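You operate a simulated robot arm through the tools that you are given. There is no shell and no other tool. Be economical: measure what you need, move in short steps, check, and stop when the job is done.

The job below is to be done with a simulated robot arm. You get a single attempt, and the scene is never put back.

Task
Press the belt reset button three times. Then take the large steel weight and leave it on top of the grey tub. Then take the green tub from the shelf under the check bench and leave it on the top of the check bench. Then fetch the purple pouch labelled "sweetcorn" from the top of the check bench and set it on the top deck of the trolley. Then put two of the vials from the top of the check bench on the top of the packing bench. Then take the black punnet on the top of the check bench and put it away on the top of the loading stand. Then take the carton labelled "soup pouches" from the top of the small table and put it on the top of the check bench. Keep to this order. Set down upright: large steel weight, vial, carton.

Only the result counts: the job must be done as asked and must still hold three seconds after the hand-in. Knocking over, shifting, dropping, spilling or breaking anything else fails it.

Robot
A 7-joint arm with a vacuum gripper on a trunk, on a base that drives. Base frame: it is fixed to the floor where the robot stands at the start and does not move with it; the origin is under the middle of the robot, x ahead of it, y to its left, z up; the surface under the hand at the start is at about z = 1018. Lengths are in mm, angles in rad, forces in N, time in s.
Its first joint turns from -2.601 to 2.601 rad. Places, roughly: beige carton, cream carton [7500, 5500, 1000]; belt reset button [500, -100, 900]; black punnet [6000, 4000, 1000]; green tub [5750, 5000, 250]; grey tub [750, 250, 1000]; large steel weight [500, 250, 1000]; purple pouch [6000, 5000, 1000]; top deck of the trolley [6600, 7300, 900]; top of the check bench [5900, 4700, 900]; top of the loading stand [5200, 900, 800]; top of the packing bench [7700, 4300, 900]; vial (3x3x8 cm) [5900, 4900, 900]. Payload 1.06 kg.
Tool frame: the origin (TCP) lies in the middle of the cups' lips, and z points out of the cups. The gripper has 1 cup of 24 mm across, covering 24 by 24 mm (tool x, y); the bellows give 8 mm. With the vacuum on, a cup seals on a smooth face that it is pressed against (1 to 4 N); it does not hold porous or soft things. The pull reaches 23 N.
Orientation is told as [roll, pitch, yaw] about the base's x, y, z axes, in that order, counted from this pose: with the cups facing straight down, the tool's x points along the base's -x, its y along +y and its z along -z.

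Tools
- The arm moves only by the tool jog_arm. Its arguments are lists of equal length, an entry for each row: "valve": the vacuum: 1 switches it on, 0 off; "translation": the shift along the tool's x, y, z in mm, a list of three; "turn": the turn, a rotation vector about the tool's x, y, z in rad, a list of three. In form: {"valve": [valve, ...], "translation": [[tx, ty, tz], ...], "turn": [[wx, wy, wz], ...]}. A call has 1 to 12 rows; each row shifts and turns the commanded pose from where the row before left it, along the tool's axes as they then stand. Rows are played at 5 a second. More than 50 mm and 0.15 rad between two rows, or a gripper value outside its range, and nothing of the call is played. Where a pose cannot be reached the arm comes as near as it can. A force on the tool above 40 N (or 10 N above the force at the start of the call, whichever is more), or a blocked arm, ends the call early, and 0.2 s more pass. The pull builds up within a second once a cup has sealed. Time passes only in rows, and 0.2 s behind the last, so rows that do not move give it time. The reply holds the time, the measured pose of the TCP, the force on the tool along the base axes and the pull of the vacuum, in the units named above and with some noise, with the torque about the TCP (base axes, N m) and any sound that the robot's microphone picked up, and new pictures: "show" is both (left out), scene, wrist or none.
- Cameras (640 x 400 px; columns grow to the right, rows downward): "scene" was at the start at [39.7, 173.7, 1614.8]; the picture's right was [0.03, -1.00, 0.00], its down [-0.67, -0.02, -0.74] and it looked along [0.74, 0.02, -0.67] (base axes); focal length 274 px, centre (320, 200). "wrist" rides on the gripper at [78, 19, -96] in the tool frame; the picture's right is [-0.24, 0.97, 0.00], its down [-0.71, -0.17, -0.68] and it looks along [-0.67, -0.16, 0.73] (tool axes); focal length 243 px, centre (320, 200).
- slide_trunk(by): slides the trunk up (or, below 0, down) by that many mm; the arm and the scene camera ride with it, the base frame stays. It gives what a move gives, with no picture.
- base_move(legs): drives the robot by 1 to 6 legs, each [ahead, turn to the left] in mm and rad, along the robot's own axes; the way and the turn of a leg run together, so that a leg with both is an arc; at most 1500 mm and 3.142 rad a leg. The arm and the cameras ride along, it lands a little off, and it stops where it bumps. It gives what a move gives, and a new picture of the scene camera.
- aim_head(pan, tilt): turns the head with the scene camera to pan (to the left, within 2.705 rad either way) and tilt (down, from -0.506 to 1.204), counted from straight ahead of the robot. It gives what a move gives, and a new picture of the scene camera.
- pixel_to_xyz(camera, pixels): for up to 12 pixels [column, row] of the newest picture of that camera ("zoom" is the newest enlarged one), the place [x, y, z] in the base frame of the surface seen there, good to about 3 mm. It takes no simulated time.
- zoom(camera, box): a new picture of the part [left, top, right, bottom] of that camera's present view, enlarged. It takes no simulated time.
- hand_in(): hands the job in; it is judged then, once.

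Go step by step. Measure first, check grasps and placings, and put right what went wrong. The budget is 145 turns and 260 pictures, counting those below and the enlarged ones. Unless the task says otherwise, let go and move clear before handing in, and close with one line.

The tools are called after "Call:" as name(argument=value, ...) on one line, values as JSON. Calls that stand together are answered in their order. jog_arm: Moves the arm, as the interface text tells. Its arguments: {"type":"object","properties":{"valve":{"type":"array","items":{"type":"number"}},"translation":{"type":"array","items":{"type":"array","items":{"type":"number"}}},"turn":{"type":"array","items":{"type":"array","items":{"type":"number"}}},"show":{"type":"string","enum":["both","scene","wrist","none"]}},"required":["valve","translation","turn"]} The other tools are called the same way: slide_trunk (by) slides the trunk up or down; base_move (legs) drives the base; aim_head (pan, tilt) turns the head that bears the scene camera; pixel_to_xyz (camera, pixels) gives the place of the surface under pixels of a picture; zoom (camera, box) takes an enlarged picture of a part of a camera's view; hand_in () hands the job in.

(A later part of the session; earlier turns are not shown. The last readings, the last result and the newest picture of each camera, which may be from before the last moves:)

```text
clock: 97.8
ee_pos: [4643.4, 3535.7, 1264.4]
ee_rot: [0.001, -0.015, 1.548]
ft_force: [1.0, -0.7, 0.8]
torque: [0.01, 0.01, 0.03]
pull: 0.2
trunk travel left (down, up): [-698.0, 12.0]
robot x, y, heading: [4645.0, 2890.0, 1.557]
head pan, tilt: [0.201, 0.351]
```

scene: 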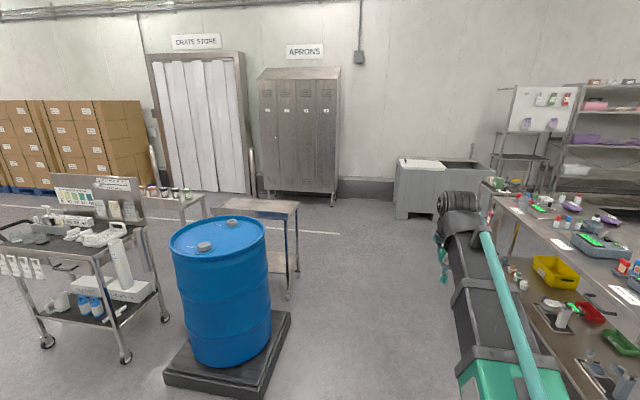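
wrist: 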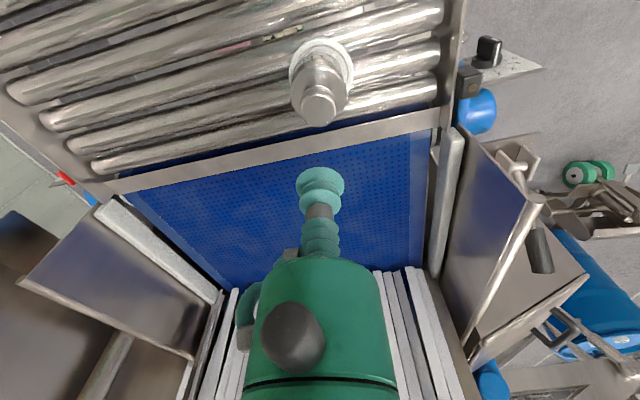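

There's a small empty table ahead on the left at (265,205). I'll check its place and look at the bench.

Call:
pixel_to_xyz(camera="scene", pixels=[[298, 203], [288, 298], [290, 315], [272, 390], [390, 300], [225, 205]])

Call:
aim_head(pan=-0.65, tilt=0.5)

```text
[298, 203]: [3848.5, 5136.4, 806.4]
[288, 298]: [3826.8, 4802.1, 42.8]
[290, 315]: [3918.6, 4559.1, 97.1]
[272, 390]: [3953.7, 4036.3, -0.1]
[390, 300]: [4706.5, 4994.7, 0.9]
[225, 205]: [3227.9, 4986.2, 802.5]
```

```text
clock: 99.0
ee_pos: [4645.9, 3535.9, 1264.3]
ee_rot: [0.0, -0.018, 1.547]
ft_force: [-1.1, 0.5, 0.5]
torque: [-0.01, -0.02, -0.01]
pull: 0.1
trunk travel left (down, up): [-698.0, 12.0]
robot x, y, heading: [4645.4, 2888.2, 1.557]
head pan, tilt: [-0.649, 0.499]
```

scene: 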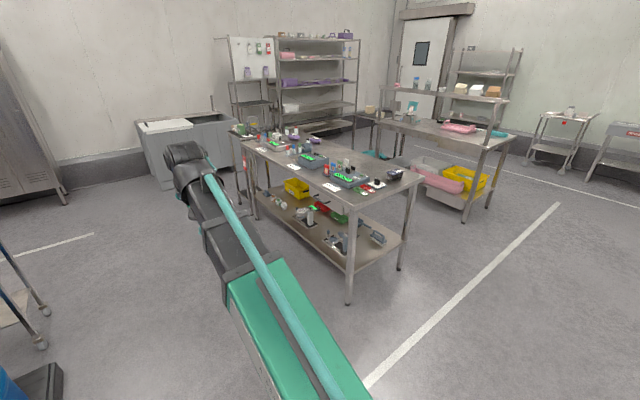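

Call:
zoom(camera="scene", box=[220, 100, 430, 260])

Call:
pixel_to_xyz(camera="scene", pixels=[[350, 207], [421, 176], [232, 132], [345, 300], [300, 140], [346, 268], [400, 240], [257, 190], [338, 216], [403, 265]])

```text
2.50 times, centred on (325, 180) of scene
```

zoom: 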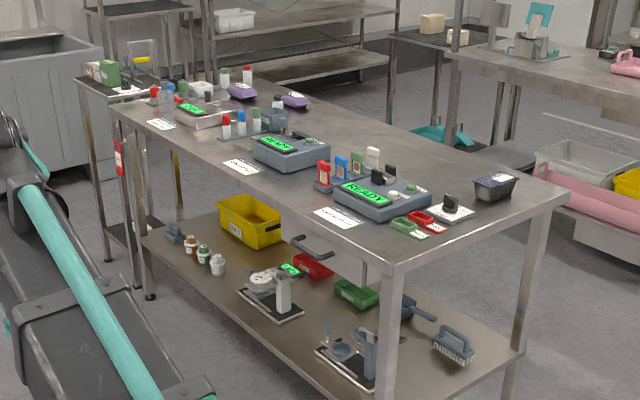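

```text
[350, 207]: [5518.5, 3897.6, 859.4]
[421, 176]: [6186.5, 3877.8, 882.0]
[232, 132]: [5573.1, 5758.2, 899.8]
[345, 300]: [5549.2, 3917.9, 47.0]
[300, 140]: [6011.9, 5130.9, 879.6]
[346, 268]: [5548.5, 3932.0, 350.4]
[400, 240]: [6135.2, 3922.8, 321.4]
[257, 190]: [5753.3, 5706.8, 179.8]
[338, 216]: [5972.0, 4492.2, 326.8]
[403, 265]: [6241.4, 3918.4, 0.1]
```

The bench top is z≈886, x 5515–6190, y 3880–5530, and the shelf sits at z≈325. The small tubs are at zoom (190–217,240–265). I'll drive alongside and face them.

Call:
base_move(legs=[[1500, 0], [450, 0], [0, -1.55]])

Call:
aim_head(pan=0.1, tilt=0.75)

```text
clock: 112.5
ee_pos: [5300.2, 4826.5, 1264.8]
ee_rot: [-0.001, -0.016, -0.023]
ft_force: [0.0, 0.0, 0.5]
torque: [0.0, 0.01, 0.0]
pull: 0.1
trunk travel left (down, up): [-698.0, 12.0]
robot x, y, heading: [4655.3, 4827.9, -0.015]
head pan, tilt: [-0.649, 0.499]
```

scene: 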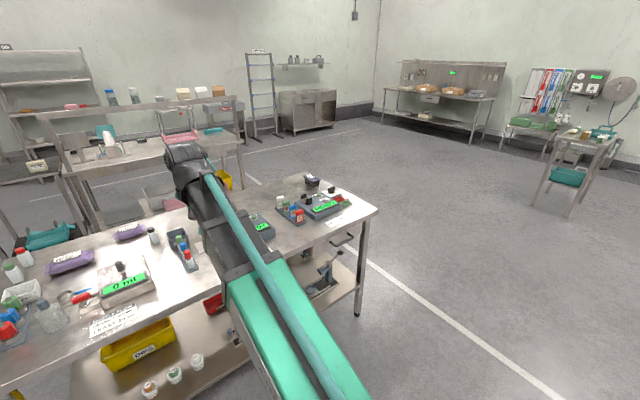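

```text
clock: 113.6
ee_pos: [5301.0, 4825.1, 1263.3]
ee_rot: [-0.001, -0.016, -0.023]
ft_force: [0.1, -1.1, -0.7]
torque: [0.04, 0.0, 0.01]
pull: 0.1
trunk travel left (down, up): [-698.0, 12.0]
robot x, y, heading: [4654.4, 4828.7, -0.022]
head pan, tilt: [0.099, 0.75]
```

scene: 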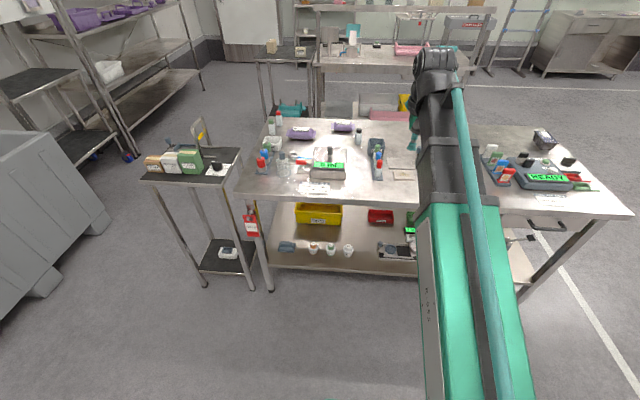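

Call:
zoom(camera="scene", box=[240, 110, 440, 290])

Call:
pixel_to_xyz(camera="scene", pixels=[[313, 247], [331, 250], [348, 250], [331, 244], [313, 242], [348, 246], [270, 268], [269, 290], [240, 190]])

```text
2.22 times, centred on (340, 200) of scene
```

zoom: 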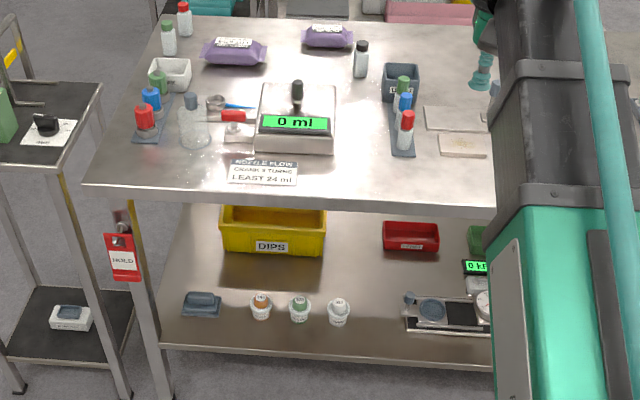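

```text
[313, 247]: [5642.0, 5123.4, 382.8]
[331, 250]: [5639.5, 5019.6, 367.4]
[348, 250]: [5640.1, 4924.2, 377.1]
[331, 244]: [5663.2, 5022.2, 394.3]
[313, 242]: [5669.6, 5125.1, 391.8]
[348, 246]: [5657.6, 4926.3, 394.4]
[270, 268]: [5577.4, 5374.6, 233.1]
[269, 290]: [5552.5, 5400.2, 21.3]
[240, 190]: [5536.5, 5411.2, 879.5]
```

The green tub is around (5660,5021), top at z≈395, 145 mm inside the bench edge. I'll measure my own wrist height on the arm pixels to see whether it fits under the top (z≈850).

Call:
pixel_to_xyz(camera="scene", pixels=[[435, 50], [435, 65], [432, 85], [440, 110], [445, 150], [450, 195], [450, 230], [480, 230], [500, 330], [430, 60], [300, 195], [455, 55]])

```text
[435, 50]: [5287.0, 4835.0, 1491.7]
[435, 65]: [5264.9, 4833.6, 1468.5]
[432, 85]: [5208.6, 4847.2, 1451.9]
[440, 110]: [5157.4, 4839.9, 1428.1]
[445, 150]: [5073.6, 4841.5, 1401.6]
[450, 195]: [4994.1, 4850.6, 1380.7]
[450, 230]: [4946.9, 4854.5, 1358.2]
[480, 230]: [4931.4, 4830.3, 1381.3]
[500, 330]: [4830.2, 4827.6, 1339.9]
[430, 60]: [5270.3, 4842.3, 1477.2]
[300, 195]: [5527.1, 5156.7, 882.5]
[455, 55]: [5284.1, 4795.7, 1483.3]
```

The wrist top is only about 228 mm above the TCP, so at z≈395 it fits under the top. I'll lower the trunk here, in front of the bench.

Call:
slide_trunk(by=-695)

Call:
jog_arm(valve=[0, 0, 0, 0, 0, 0, 0], translation=[[-10, 28, 0], [0, 28, 15], [0, 28, 15], [0, 28, 15], [0, 28, 15], [0, 28, 15], [0, 25, 15]], turn=[[0, 0, 0], [0, 0, 0], [0, 0, 0], [0, 0, 0], [0, 0, 0], [0, 0, 0], [0, 0, 0]])

```text
refused: -695 is not a number from -400 to 400
```

```text
clock: 115.2
ee_pos: [5315.6, 5019.3, 1172.8]
ee_rot: [0.0, -0.017, -0.026]
ft_force: [-0.3, -0.6, -0.3]
torque: [-0.01, -0.02, 0.0]
pull: 0.0
trunk travel left (down, up): [-698.0, 12.0]
robot x, y, heading: [4656.8, 4825.6, -0.02]
head pan, tilt: [0.099, 0.75]
```

scene: 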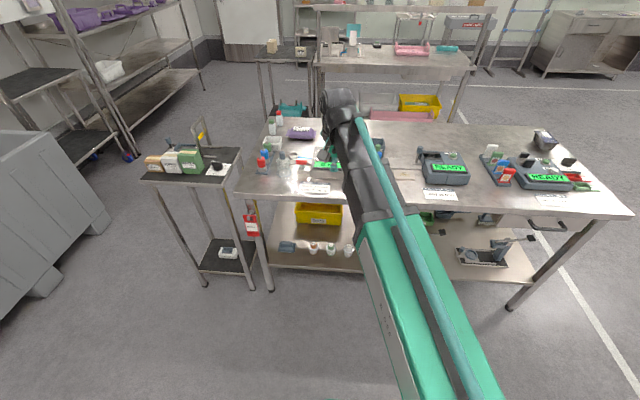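
wrist: 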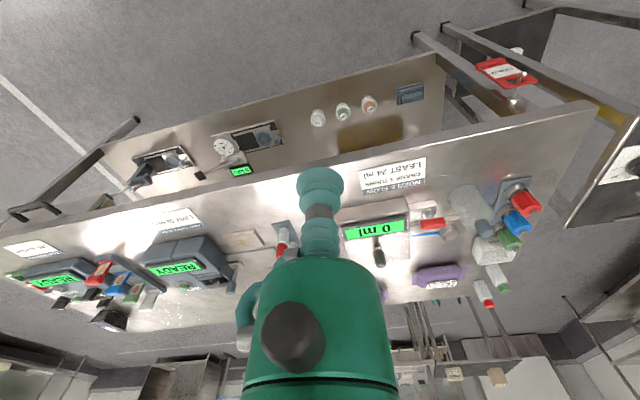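

Now lowering in two slides.

Call:
slide_trunk(by=-400)

Call:
slide_trunk(by=-290)

Call:
aim_head(pan=0.2, tilt=0.5)

Call:
zoom(camera="wrist", box=[0, 0, 640, 400])

```text
clock: 119.0
ee_pos: [5315.1, 5018.5, 773.6]
ee_rot: [-0.001, -0.016, -0.024]
ft_force: [0.0, -0.6, -0.3]
torque: [-0.03, -0.01, 0.01]
pull: 0.0
trunk travel left (down, up): [-298.0, 412.0]
robot x, y, heading: [4653.9, 4829.2, -0.015]
head pan, tilt: [0.099, 0.75]
```

```text
clock: 122.0
ee_pos: [5315.0, 5018.0, 484.3]
ee_rot: [0.001, -0.015, -0.023]
ft_force: [-0.8, 0.3, 0.5]
torque: [0.01, -0.04, -0.02]
pull: 0.1
trunk travel left (down, up): [-8.0, 702.0]
robot x, y, heading: [4653.3, 4823.8, -0.019]
head pan, tilt: [0.099, 0.75]
```

```text
clock: 122.7
ee_pos: [5315.5, 5018.2, 484.3]
ee_rot: [0.0, -0.016, -0.024]
ft_force: [-0.8, -0.3, 0.3]
torque: [0.0, 0.0, 0.01]
pull: 0.1
trunk travel left (down, up): [-8.0, 702.0]
robot x, y, heading: [4657.3, 4831.0, -0.016]
head pan, tilt: [0.201, 0.499]
```

scene: 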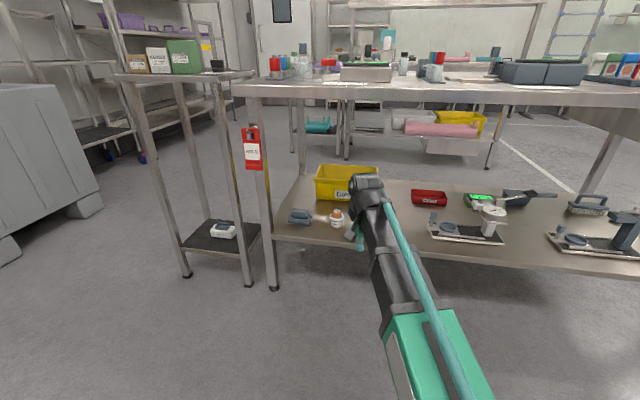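

```text
1.00 times, centred on (320, 200) of wrist (not enlarged: the box is as wide or as high as the picture)
```

zoom: 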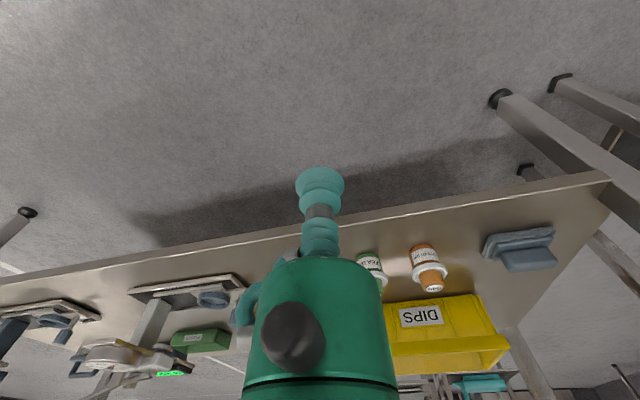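

The tool is at z 484 in front of the shelf. I'll drive 150 mm ahead and then extend over the tub.

Call:
base_move(legs=[[150, 0]])

Call:
jog_arm(valve=[0, 0, 0], translation=[[-30, 2, 0], [-30, 2, 0], [-30, 2, 0]], turn=[[0, 0, 0], [0, 0, 0], [0, 0, 0]])

```text
clock: 124.1
ee_pos: [5466.1, 5014.9, 483.0]
ee_rot: [-0.001, -0.016, -0.025]
ft_force: [0.0, -0.4, 0.5]
torque: [0.01, 0.01, 0.0]
pull: 0.1
trunk travel left (down, up): [-8.0, 702.0]
robot x, y, heading: [4802.1, 4822.4, -0.02]
head pan, tilt: [0.201, 0.499]
```

scene: 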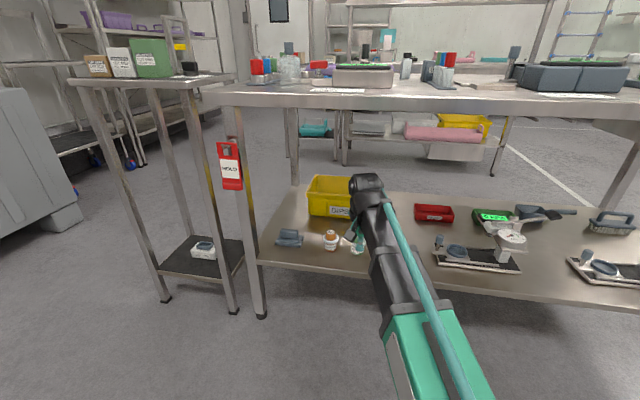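

```text
clock: 124.9
ee_pos: [5558.3, 5019.8, 485.3]
ee_rot: [0.001, -0.018, -0.026]
ft_force: [0.8, -0.4, 0.2]
torque: [0.02, -0.01, 0.0]
pull: 0.1
trunk travel left (down, up): [-8.0, 702.0]
robot x, y, heading: [4806.0, 4828.6, -0.018]
head pan, tilt: [0.201, 0.499]
```

scene: 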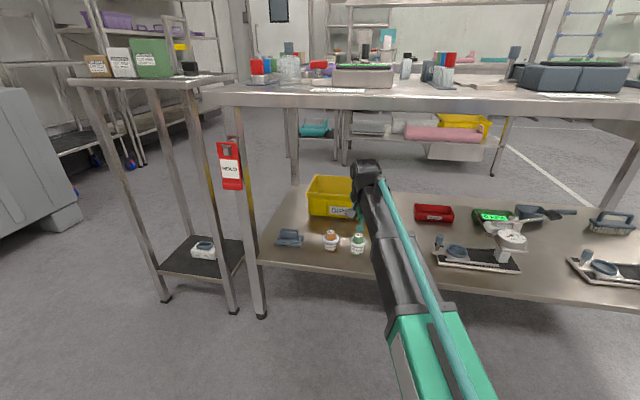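
wrist: 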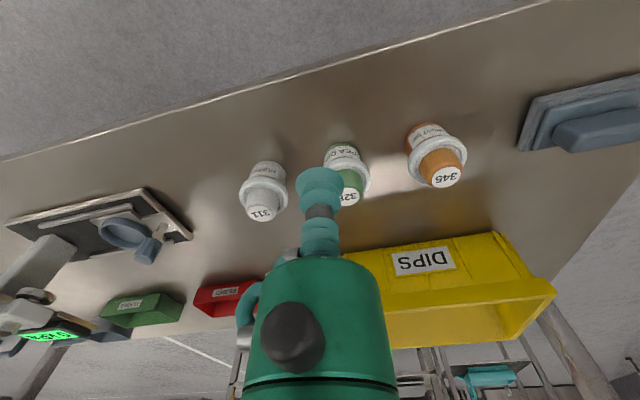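

The pots carry labels (311, 32x, 345), and there's also a green box at (150,308). Zooming to read them.

Call:
zoom(camera="wrist", box=[225, 110, 485, 240])

Call:
zoom(camera="wrist", box=[90, 260, 270, 350])

Call:
zoom(camera="scene", box=[270, 180, 640, 300])

Call:
pixel_to_xyz(camera="wrist", pixels=[[150, 308], [225, 297], [350, 195], [263, 212], [445, 177]])

```text
2.46 times, centred on (355, 175) of wrist
```

zoom: 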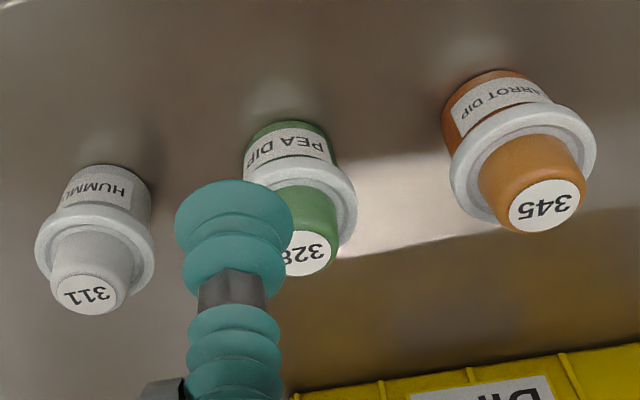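

```text
3.56 times, centred on (180, 305) of wrist
```

zoom: 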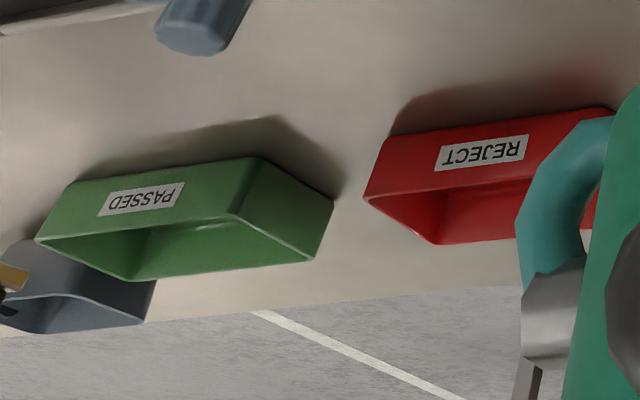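

```text
1.73 times, centred on (455, 240) of scene
```

zoom: 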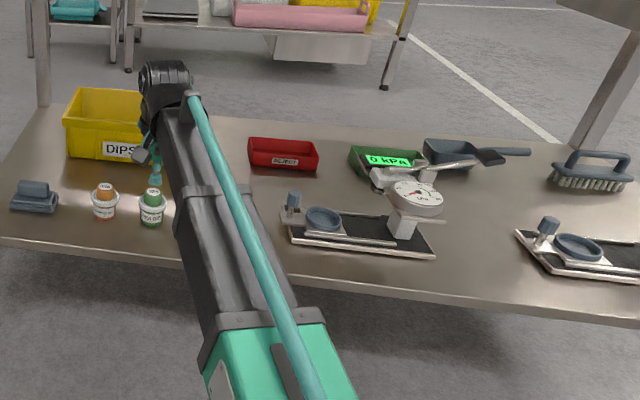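

```text
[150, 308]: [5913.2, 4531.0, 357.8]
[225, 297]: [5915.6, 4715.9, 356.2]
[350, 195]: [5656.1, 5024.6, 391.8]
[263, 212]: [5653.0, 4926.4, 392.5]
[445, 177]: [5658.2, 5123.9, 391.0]
```

The green "PEA DIP 328" tub is the right one, its label-disc top at (5657,5024,392). I'll move over it and lower to 15 mm above.

Call:
jog_arm(valve=[0, 0, 0, 0, 0, 0], translation=[[-33, 2, 0], [-33, 3, 0], [-32, 2, 0], [0, 0, 30], [0, 0, 30], [0, 0, 15]], turn=[[0, 0, 0], [0, 0, 0], [0, 0, 0], [0, 0, 0], [0, 0, 0], [0, 0, 0]])

```text
clock: 126.3
ee_pos: [5655.7, 5023.5, 411.2]
ee_rot: [0.0, -0.016, -0.026]
ft_force: [0.5, 0.3, 0.6]
torque: [0.01, -0.02, 0.0]
pull: 0.0
trunk travel left (down, up): [-8.0, 702.0]
robot x, y, heading: [4799.5, 4825.5, -0.017]
head pan, tilt: [0.201, 0.499]
```

scene: 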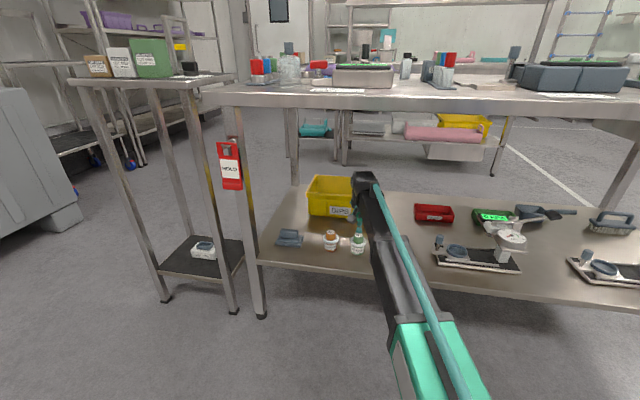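
wrist: 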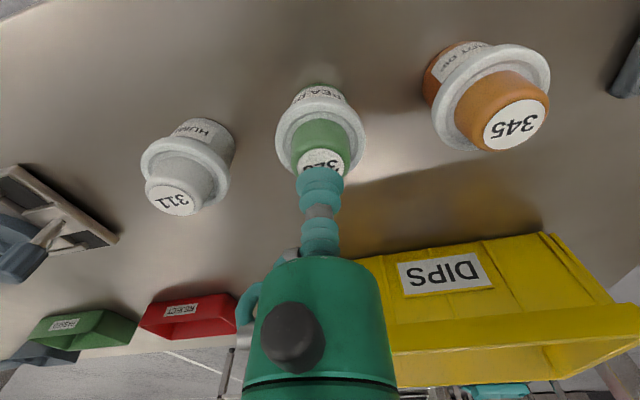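

The cup is over the 328 disc. I'll check the yellow bin's clearance before going further down.

Call:
pixel_to_xyz(camera="wrist", pixels=[[365, 258], [450, 240], [395, 290], [320, 160], [420, 325], [600, 320]])

Call:
jog_arm(valve=[1, 1, 1, 1, 1, 1], translation=[[0, 1, 10], [0, 0, 6], [0, 0, 3], [0, 0, 2], [0, 0, 1], [0, 0, 0]], turn=[[0, 0, 0], [0, 0, 0], [0, 0, 0], [0, 0, 0], [0, 0, 0], [0, 0, 0]], show="wrist")

```text
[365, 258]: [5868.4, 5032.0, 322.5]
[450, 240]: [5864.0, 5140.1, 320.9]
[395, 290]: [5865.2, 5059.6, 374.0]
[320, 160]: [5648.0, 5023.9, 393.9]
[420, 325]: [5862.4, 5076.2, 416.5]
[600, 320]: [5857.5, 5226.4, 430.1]
```

```text
clock: 127.7
ee_pos: [5655.7, 5024.3, 391.3]
ee_rot: [0.0, -0.017, -0.027]
ft_force: [1.8, -1.2, 12.2]
torque: [0.0, 0.1, 0.04]
pull: 22.6
trunk travel left (down, up): [-8.0, 702.0]
robot x, y, heading: [4805.0, 4825.9, -0.022]
head pan, tilt: [0.201, 0.499]
```

wrist: 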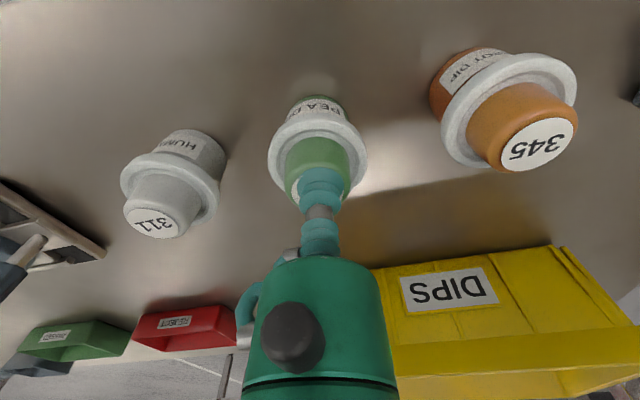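

Sealed (pull 22.6 N). I'll lift by 90 mm and retract toward the robot.

Call:
jog_arm(valve=[1, 1, 1, 1, 1, 1, 1, 1, 1, 1, 1, 1], translation=[[0, 0, -5], [0, 0, -15], [0, 0, -25], [0, 0, -30], [0, 0, -15], [35, 0, 0], [40, 0, 0], [40, 0, 0], [40, 0, 0], [35, 0, 0], [20, 0, 0], [0, 0, 0]], turn=[[0, 0, 0], [0, 0, 0], [0, 0, 0], [0, 0, 0], [0, 0, 0], [0, 0, 0], [0, 0, 0], [0, 0, 0], [0, 0, 0], [0, 0, 0], [0, 0, 0], [0, 0, 0]])

```text
clock: 130.3
ee_pos: [5444.4, 5028.9, 477.5]
ee_rot: [-0.002, -0.016, -0.027]
ft_force: [0.3, 0.2, -1.1]
torque: [0.0, 0.0, 0.0]
pull: 22.6
trunk travel left (down, up): [-8.0, 702.0]
robot x, y, heading: [4804.9, 4826.9, -0.018]
head pan, tilt: [0.201, 0.499]
```

scene: 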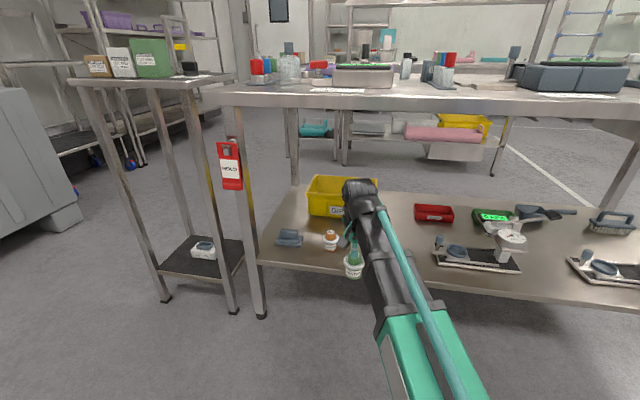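
wrist: 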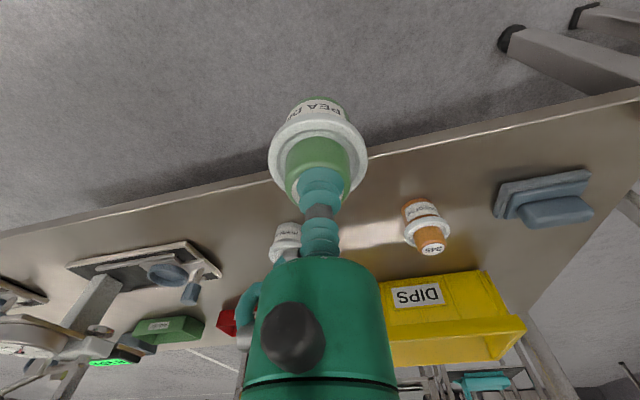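

The tub is held and clear of the shelf. I'll back off 160 mm and raise the trunk.

Call:
base_move(legs=[[-160, 0]])

Call:
slide_trunk(by=400)

Call:
slide_trunk(by=290)

Call:
aim_head(pan=0.0, tilt=0.75)

```text
clock: 131.7
ee_pos: [5282.9, 5031.4, 476.4]
ee_rot: [0.0, -0.014, -0.024]
ft_force: [-0.6, 0.1, -1.1]
torque: [0.02, -0.03, 0.03]
pull: 23.2
trunk travel left (down, up): [-8.0, 702.0]
robot x, y, heading: [4643.1, 4827.3, -0.016]
head pan, tilt: [0.201, 0.499]
```

scene: 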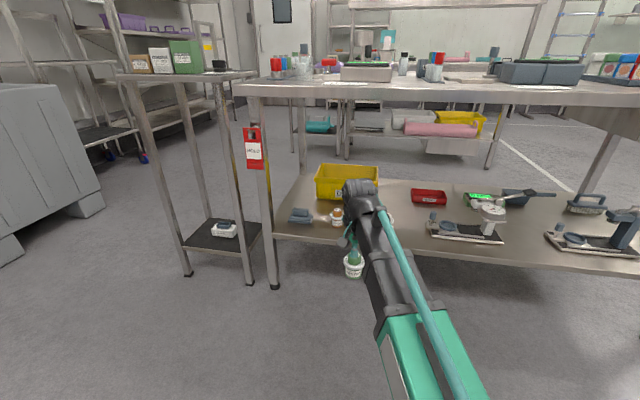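

```text
clock: 135.6
ee_pos: [5284.3, 5031.0, 877.8]
ee_rot: [0.002, -0.016, -0.026]
ft_force: [0.7, -0.1, -1.0]
torque: [-0.01, -0.01, -0.02]
pull: 23.5
trunk travel left (down, up): [-408.0, 302.0]
robot x, y, heading: [4641.2, 4827.8, -0.016]
head pan, tilt: [0.201, 0.499]
```

```text
clock: 138.5
ee_pos: [5283.9, 5032.6, 1168.0]
ee_rot: [0.002, -0.017, -0.023]
ft_force: [0.3, -0.7, -0.6]
torque: [0.0, -0.01, 0.01]
pull: 23.1
trunk travel left (down, up): [-698.0, 12.0]
robot x, y, heading: [4643.2, 4829.0, -0.015]
head pan, tilt: [0.201, 0.499]
```

```text
clock: 139.2
ee_pos: [5283.4, 5031.1, 1166.7]
ee_rot: [0.001, -0.017, -0.023]
ft_force: [-0.1, -0.4, -0.8]
torque: [0.0, -0.01, 0.01]
pull: 22.8
trunk travel left (down, up): [-698.0, 12.0]
robot x, y, heading: [4640.5, 4825.7, -0.012]
head pan, tilt: [0.0, 0.75]
```

scene: 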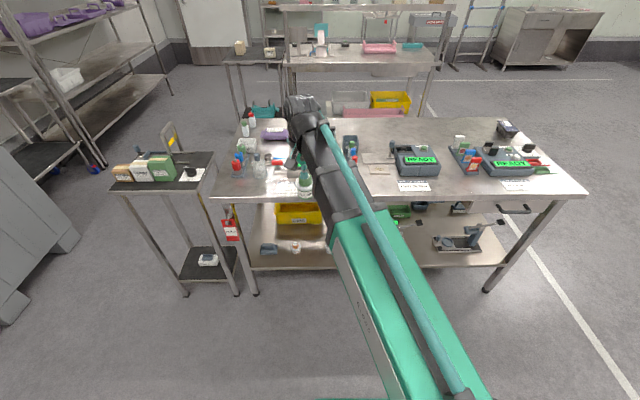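

Candidate free spots are (375,190) in front of the boards and (390,135) behind. Measuring.

Call:
pixel_to_xyz(camera="scene", pixels=[[375, 190], [375, 180], [375, 158], [395, 140], [360, 130], [399, 183], [365, 175], [395, 173], [430, 135], [505, 160], [300, 190], [385, 125]])

Call:
zoom(camera="scene", box=[210, 100, 590, 220])

```text
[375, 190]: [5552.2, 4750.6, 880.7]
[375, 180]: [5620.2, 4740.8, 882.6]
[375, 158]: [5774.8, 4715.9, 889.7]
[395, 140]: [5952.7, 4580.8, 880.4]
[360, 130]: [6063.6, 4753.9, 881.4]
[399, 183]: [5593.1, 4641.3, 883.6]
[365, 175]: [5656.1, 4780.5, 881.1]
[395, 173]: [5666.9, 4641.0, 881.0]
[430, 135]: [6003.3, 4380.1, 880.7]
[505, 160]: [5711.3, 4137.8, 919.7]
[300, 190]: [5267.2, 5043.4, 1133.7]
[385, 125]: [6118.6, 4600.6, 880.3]
```

```text
1.68 times, centred on (400, 160) of scene
```

zoom: 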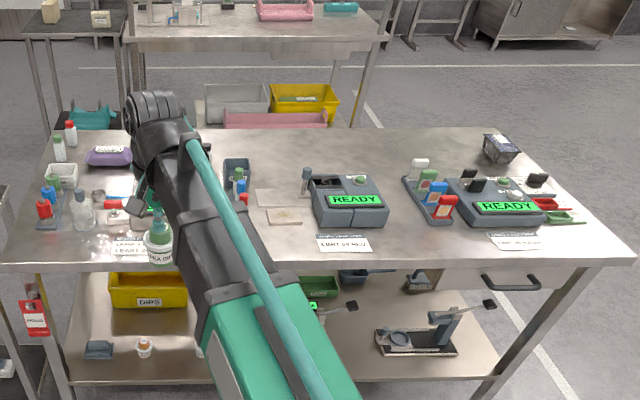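

I'll place the tub at about (5580,4750), in front of the boards. Driving 170 mm ahead, then shifting sideways at height.

Call:
base_move(legs=[[170, 0]])

Call:
jog_arm(valve=[1, 1, 1, 1, 1, 1, 1, 1, 1], translation=[[-15, -34, 0], [-15, -34, 0], [-15, -34, 0], [-15, -34, 0], [-15, -34, 0], [-15, -34, 0], [-15, -34, 0], [-13, -34, 0], [0, 0, 0]], turn=[[0, 0, 0], [0, 0, 0], [0, 0, 0], [0, 0, 0], [0, 0, 0], [0, 0, 0], [0, 0, 0], [0, 0, 0], [0, 0, 0]])

```text
clock: 140.7
ee_pos: [5456.1, 5028.3, 1167.1]
ee_rot: [0.0, -0.017, -0.026]
ft_force: [0.3, -0.4, -1.0]
torque: [0.01, 0.01, 0.02]
pull: 22.7
trunk travel left (down, up): [-698.0, 12.0]
robot x, y, heading: [4815.9, 4823.0, -0.015]
head pan, tilt: [0.0, 0.75]
```

scene: 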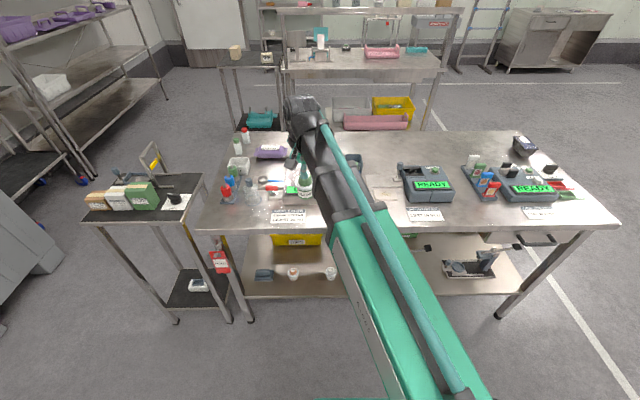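

```text
clock: 142.7
ee_pos: [5566.4, 4753.7, 1170.6]
ee_rot: [0.001, -0.019, -0.025]
ft_force: [-0.1, -0.6, -0.8]
torque: [0.0, 0.01, 0.01]
pull: 22.5
trunk travel left (down, up): [-698.0, 12.0]
robot x, y, heading: [4817.6, 4824.2, -0.014]
head pan, tilt: [0.0, 0.75]
```

scene: 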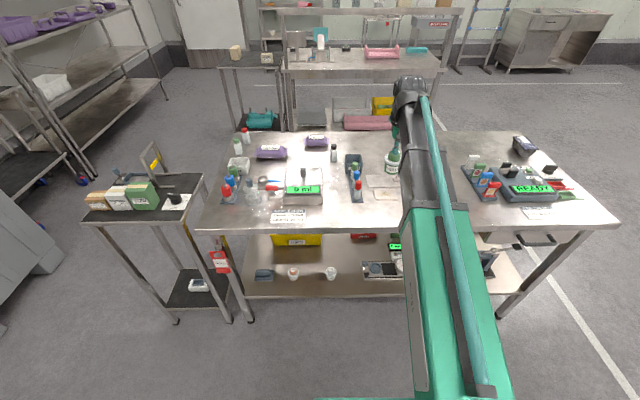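
wrist: 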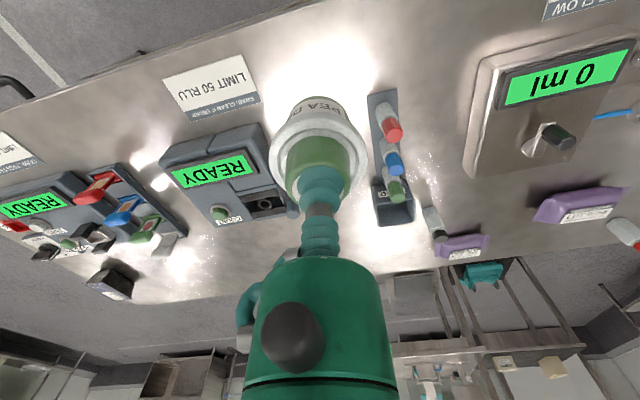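

The tub hangs over the free area. I'll lower it to 40 mm above the bench.

Call:
jog_arm(valve=[1, 1, 1, 1, 1], translation=[[-8, -2, 45], [0, 0, 45], [0, 0, 45], [0, 0, 45], [0, 0, 0]], turn=[[0, 0, 0], [0, 0, 0], [0, 0, 0], [0, 0, 0], [0, 0, 0]])

```text
clock: 143.9
ee_pos: [5578.4, 4749.9, 987.3]
ee_rot: [-0.001, -0.018, -0.026]
ft_force: [-0.3, -0.6, -0.9]
torque: [-0.01, 0.01, 0.0]
pull: 23.1
trunk travel left (down, up): [-698.0, 12.0]
robot x, y, heading: [4816.6, 4828.0, -0.021]
head pan, tilt: [0.0, 0.75]
```

scene: 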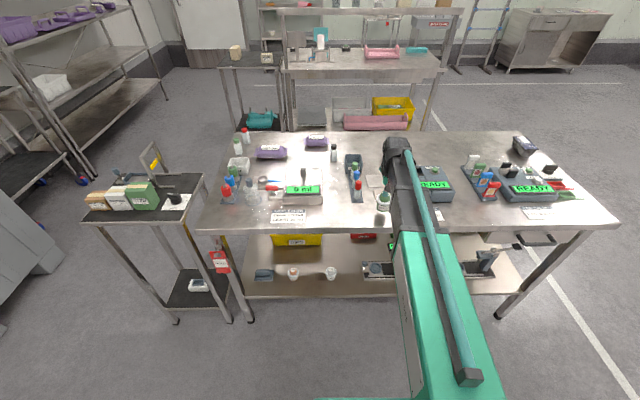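
wrist: 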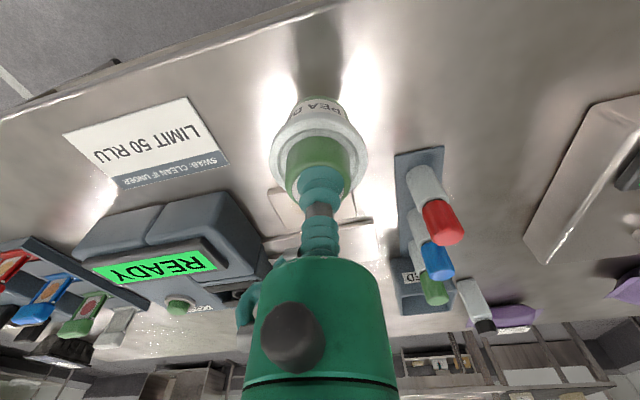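

I'll check the board's edge position relative to the tub.

Call:
pixel_to_xyz(camera="wrist", pixels=[[270, 190], [278, 215], [360, 205], [408, 180], [300, 90]])

Call:
zoom(camera="wrist", box=[230, 80, 440, 250])

```text
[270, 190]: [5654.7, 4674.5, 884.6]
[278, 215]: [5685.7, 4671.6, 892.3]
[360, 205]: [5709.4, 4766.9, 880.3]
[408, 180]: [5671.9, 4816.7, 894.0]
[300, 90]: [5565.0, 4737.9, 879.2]
```

```text
2.35 times, centred on (335, 165) of wrist
```

zoom: 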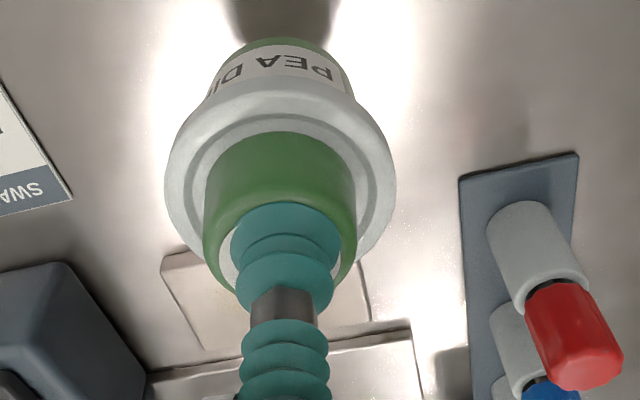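

The board starts at x≈5650, so the spot is clear. Lowering to contact.

Call:
jog_arm(valve=[1, 1, 1, 1, 1, 1, 1], translation=[[0, 0, 15], [0, 0, 12], [0, 0, 5], [0, 0, 3], [0, 0, 2], [0, 0, 2], [0, 0, 0]], turn=[[0, 0, 0], [0, 0, 0], [0, 0, 0], [0, 0, 0], [0, 0, 0], [0, 0, 0], [0, 0, 0]], show="none")

```text
clock: 145.5
ee_pos: [5577.9, 4750.5, 950.2]
ee_rot: [0.0, -0.018, -0.027]
ft_force: [2.3, -0.3, 12.1]
torque: [-0.07, -0.05, -0.01]
pull: 22.3
trunk travel left (down, up): [-698.0, 12.0]
robot x, y, heading: [4819.6, 4821.7, -0.02]
head pan, tilt: [0.0, 0.75]
```

Contact (12 N). I'll release and rise.

Call:
jog_arm(valve=[1, 0, 0, 0, 0, 0, 0, 0, 0, 0], translation=[[0, 0, -2], [0, 0, 0], [0, 0, 0], [0, 0, 0], [0, 0, -3], [0, 0, -10], [0, 0, -40], [0, 0, -50], [0, 0, -50], [0, 0, -50]], turn=[[0, 0, 0], [0, 0, 0], [0, 0, 0], [0, 0, 0], [0, 0, 0], [0, 0, 0], [0, 0, 0], [0, 0, 0], [0, 0, 0], [0, 0, 0]])

Call:
zoom(camera="scene", box=[210, 120, 410, 240])

Call:
zoom(camera="wrist", box=[340, 60, 640, 260])

```text
clock: 147.7
ee_pos: [5574.7, 4749.9, 1156.3]
ee_rot: [-0.002, -0.017, -0.027]
ft_force: [1.2, 0.8, 0.1]
torque: [-0.01, 0.0, 0.04]
pull: 0.0
trunk travel left (down, up): [-698.0, 12.0]
robot x, y, heading: [4812.4, 4826.8, -0.018]
head pan, tilt: [0.0, 0.75]
```

scene: 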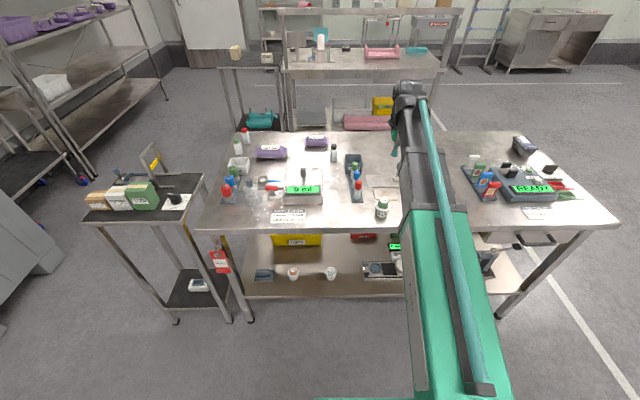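
wrist: 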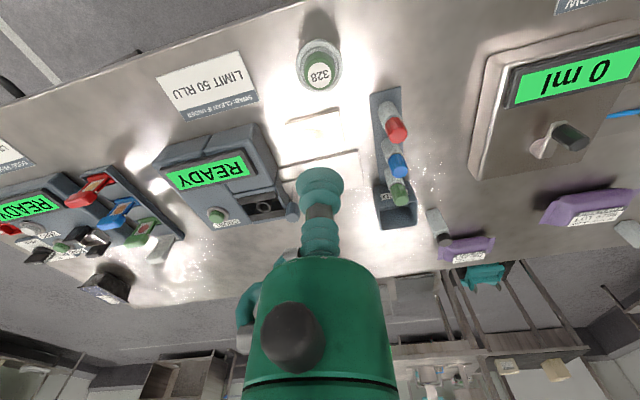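

```text
3.20 times, centred on (310, 180) of scene
```

zoom: 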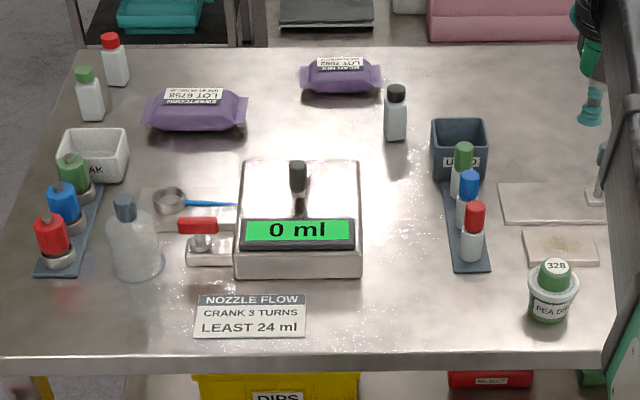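

```text
2.00 times, centred on (490, 160) of wrist
```

zoom: 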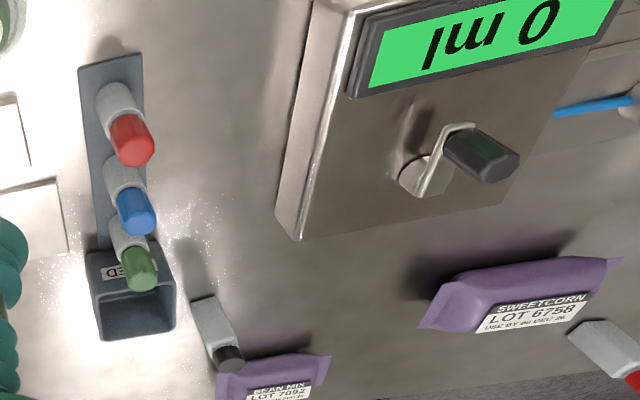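

The tub stands well. The sweetcorn pouch (LOT 6758) is the bigger one at scene (272,152), and there are three loose square vials (dark, red and green caps). Measuring the pouch top.

Call:
pixel_to_xyz(camera="scene", pixels=[[271, 149], [262, 149], [281, 149], [271, 154], [257, 153], [287, 152], [334, 148], [244, 132], [237, 142], [316, 138]])

Call:
pixel_to_xyz(camera="zoom", pixels=[[540, 312], [520, 290], [450, 315], [600, 270], [440, 290], [530, 278], [228, 356]])

```text
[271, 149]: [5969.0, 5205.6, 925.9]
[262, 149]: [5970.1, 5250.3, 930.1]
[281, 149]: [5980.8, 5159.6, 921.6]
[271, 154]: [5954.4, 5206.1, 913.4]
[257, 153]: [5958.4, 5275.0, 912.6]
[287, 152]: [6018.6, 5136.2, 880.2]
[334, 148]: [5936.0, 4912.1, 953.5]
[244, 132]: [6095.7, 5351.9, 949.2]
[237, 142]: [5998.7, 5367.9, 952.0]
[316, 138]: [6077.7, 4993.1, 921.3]
```

```text
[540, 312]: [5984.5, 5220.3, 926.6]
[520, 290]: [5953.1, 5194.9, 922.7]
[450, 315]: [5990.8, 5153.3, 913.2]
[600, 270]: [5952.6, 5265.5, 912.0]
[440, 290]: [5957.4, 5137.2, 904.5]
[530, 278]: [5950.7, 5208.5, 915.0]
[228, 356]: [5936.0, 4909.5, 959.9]
```

The pouch centre is about (5975,5208), top near 928, which is too far from here. Before choosing where to stand, I'll look toward the trolley (6600,7300) and the east aisle.

Call:
aim_head(pan=0.85, tilt=0.4)

Call:
zoom(camera="scene", box=[160, 60, 480, 260])

```text
clock: 148.9
ee_pos: [5573.8, 4749.7, 1155.3]
ee_rot: [0.001, -0.015, -0.028]
ft_force: [0.0, 0.2, 0.1]
torque: [0.03, 0.02, 0.03]
pull: 0.1
trunk travel left (down, up): [-698.0, 12.0]
robot x, y, heading: [4815.5, 4827.4, -0.015]
head pan, tilt: [0.85, 0.4]
```

scene: 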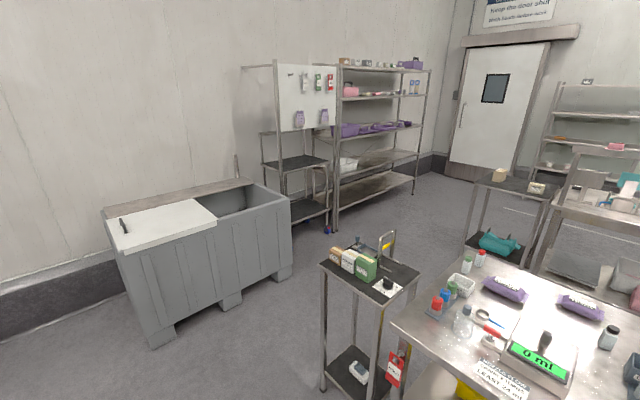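

```text
2.00 times, centred on (320, 160) of scene
```

zoom: 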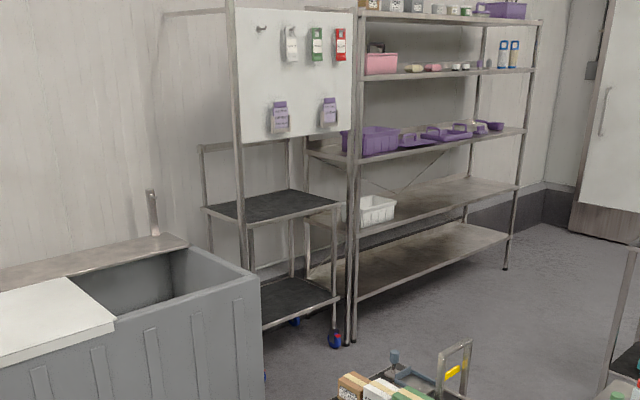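

Call:
pixel_to_xyz(camera="scene", pixels=[[300, 162], [312, 155], [265, 165], [328, 165], [328, 232], [275, 280], [150, 345], [460, 240], [415, 268], [322, 262], [385, 200], [430, 190]])

Call:
aim_head(pan=0.35, tilt=0.45)

```text
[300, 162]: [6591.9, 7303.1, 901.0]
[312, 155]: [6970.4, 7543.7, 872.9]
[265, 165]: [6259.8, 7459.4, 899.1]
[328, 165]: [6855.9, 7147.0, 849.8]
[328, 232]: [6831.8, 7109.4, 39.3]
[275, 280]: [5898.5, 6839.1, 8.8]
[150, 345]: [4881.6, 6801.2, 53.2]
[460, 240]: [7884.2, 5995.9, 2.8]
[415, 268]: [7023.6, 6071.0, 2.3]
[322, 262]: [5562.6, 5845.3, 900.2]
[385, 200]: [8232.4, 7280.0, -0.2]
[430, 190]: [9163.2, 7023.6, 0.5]
```

```text
clock: 149.8
ee_pos: [5573.2, 4750.0, 1155.0]
ee_rot: [0.001, -0.016, -0.026]
ft_force: [0.6, 0.2, -1.3]
torque: [0.01, 0.0, -0.01]
pull: 0.1
trunk travel left (down, up): [-698.0, 12.0]
robot x, y, heading: [4816.3, 4824.5, -0.018]
head pan, tilt: [0.351, 0.45]
```

scene: 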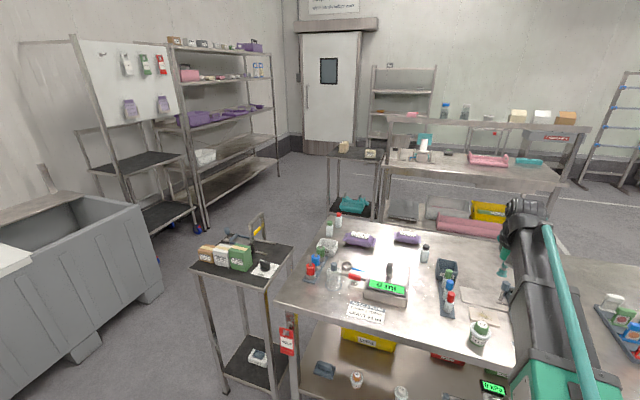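

The trolley's top deck is near (6550,7300), z 900. To know which gap I fit through, I'll look at my own base.

Call:
pixel_to_xyz(camera="scene", pixels=[[110, 60], [175, 110], [78, 60], [185, 200], [90, 170], [188, 160], [345, 150], [380, 155], [325, 155], [378, 215], [155, 285], [285, 245]])

Call:
aim_head(pan=1.57, tilt=1.2)

```text
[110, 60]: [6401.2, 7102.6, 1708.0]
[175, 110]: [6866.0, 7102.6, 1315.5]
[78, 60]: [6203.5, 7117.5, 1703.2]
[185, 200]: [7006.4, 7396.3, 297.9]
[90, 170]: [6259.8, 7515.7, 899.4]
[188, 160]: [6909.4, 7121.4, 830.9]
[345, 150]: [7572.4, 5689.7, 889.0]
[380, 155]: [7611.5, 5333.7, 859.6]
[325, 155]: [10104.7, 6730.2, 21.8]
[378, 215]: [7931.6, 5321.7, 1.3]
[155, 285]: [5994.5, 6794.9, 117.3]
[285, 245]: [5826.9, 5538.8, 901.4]
```

```text
clock: 151.2
ee_pos: [5572.6, 4750.9, 1155.1]
ee_rot: [0.001, -0.016, -0.026]
ft_force: [-0.9, -0.2, 0.6]
torque: [-0.01, 0.0, 0.0]
pull: 0.1
trunk travel left (down, up): [-698.0, 12.0]
robot x, y, heading: [4815.6, 4823.4, -0.018]
head pan, tilt: [1.571, 1.201]
```

scene: 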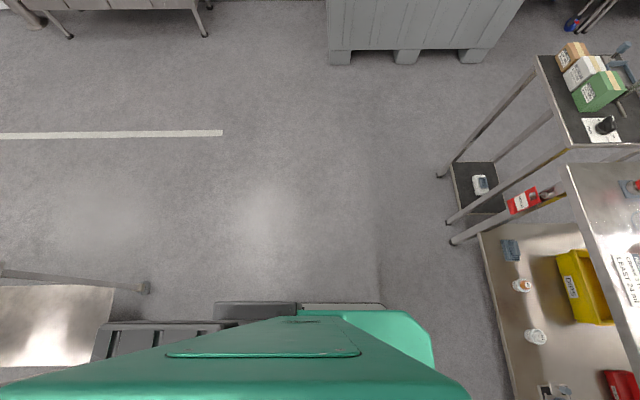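

Important: a board hangs above the trolley's front edge (x 6200–6870, y≈7103), so I'll have to reach under it. Measuring my base's edges and the board's bottom.

Call:
pixel_to_xyz(camera="scene", pixels=[[250, 305], [340, 307], [380, 306], [105, 335], [98, 350], [400, 315], [425, 340], [438, 177], [452, 240], [470, 55], [340, 58], [145, 285]])

Call:
aim_head(pan=0.85, tilt=0.3)

Call:
zoom(camera="scene", box=[220, 60, 380, 220])

```text
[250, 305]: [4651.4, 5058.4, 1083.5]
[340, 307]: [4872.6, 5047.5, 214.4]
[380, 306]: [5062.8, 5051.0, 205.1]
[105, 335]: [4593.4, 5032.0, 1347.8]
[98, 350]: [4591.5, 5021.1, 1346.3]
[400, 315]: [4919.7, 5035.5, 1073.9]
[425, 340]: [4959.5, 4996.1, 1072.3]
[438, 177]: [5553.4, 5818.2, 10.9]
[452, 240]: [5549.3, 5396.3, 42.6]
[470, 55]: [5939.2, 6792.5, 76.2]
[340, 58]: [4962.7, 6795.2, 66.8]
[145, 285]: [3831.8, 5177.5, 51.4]
```

```text
clock: 152.4
ee_pos: [5572.2, 4751.3, 1156.4]
ee_rot: [0.0, -0.016, -0.027]
ft_force: [0.1, 0.1, -0.1]
torque: [-0.02, 0.02, 0.01]
pull: 0.1
trunk travel left (down, up): [-698.0, 12.0]
robot x, y, heading: [4815.6, 4825.5, -0.018]
head pan, tilt: [0.85, 0.3]
```

scene: 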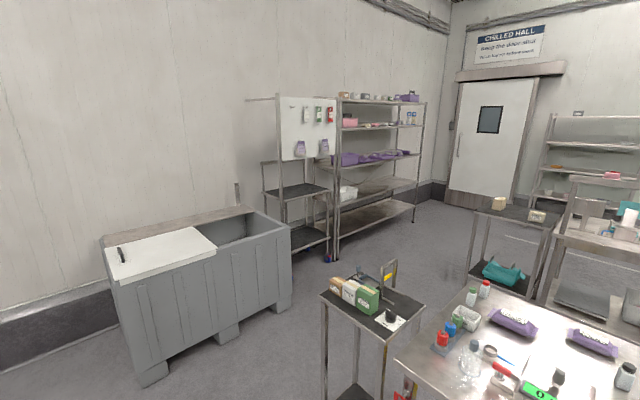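

```text
2.50 times, centred on (300, 140) of scene
```

zoom: 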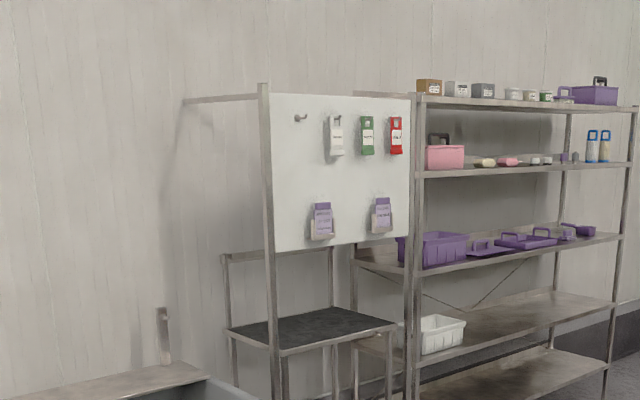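

My base is only about 500×500 mm, so the 940 mm gap between stand and bin is fine. I'll back off, tuck the arm and drive round the north end to (6650,6330).

Call:
jog_arm(valve=[0, 0, 0, 0], translation=[[30, 0, -30], [30, 10, -40], [30, 30, -10], [10, 30, 0]], turn=[[0, 0, 0], [0, 0, 0], [0, 0, 0], [0, 0, 0]], show="none")

Call:
base_move(legs=[[-260, 0], [0, 1.59], [1490, 0], [0, -1.57]])

```text
refused: row 2 steps farther than a row can; nothing moved
```

```text
clock: 169.1
ee_pos: [5327.7, 6237.3, 1155.5]
ee_rot: [0.0, -0.016, -0.047]
ft_force: [0.1, 0.0, 0.4]
torque: [-0.02, 0.01, 0.0]
pull: 0.1
trunk travel left (down, up): [-698.0, 12.0]
robot x, y, heading: [4568.8, 6325.8, -0.039]
head pan, tilt: [0.85, 0.3]
```

scene: 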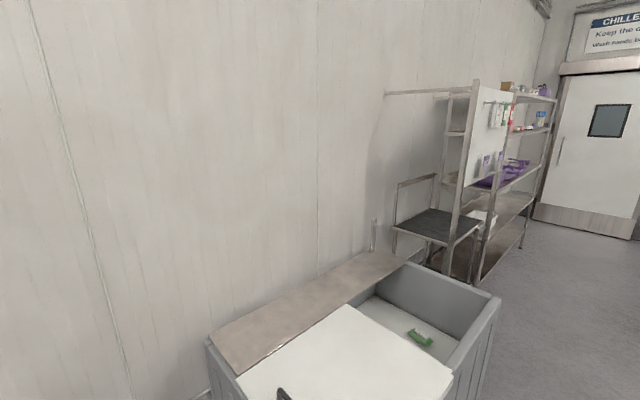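

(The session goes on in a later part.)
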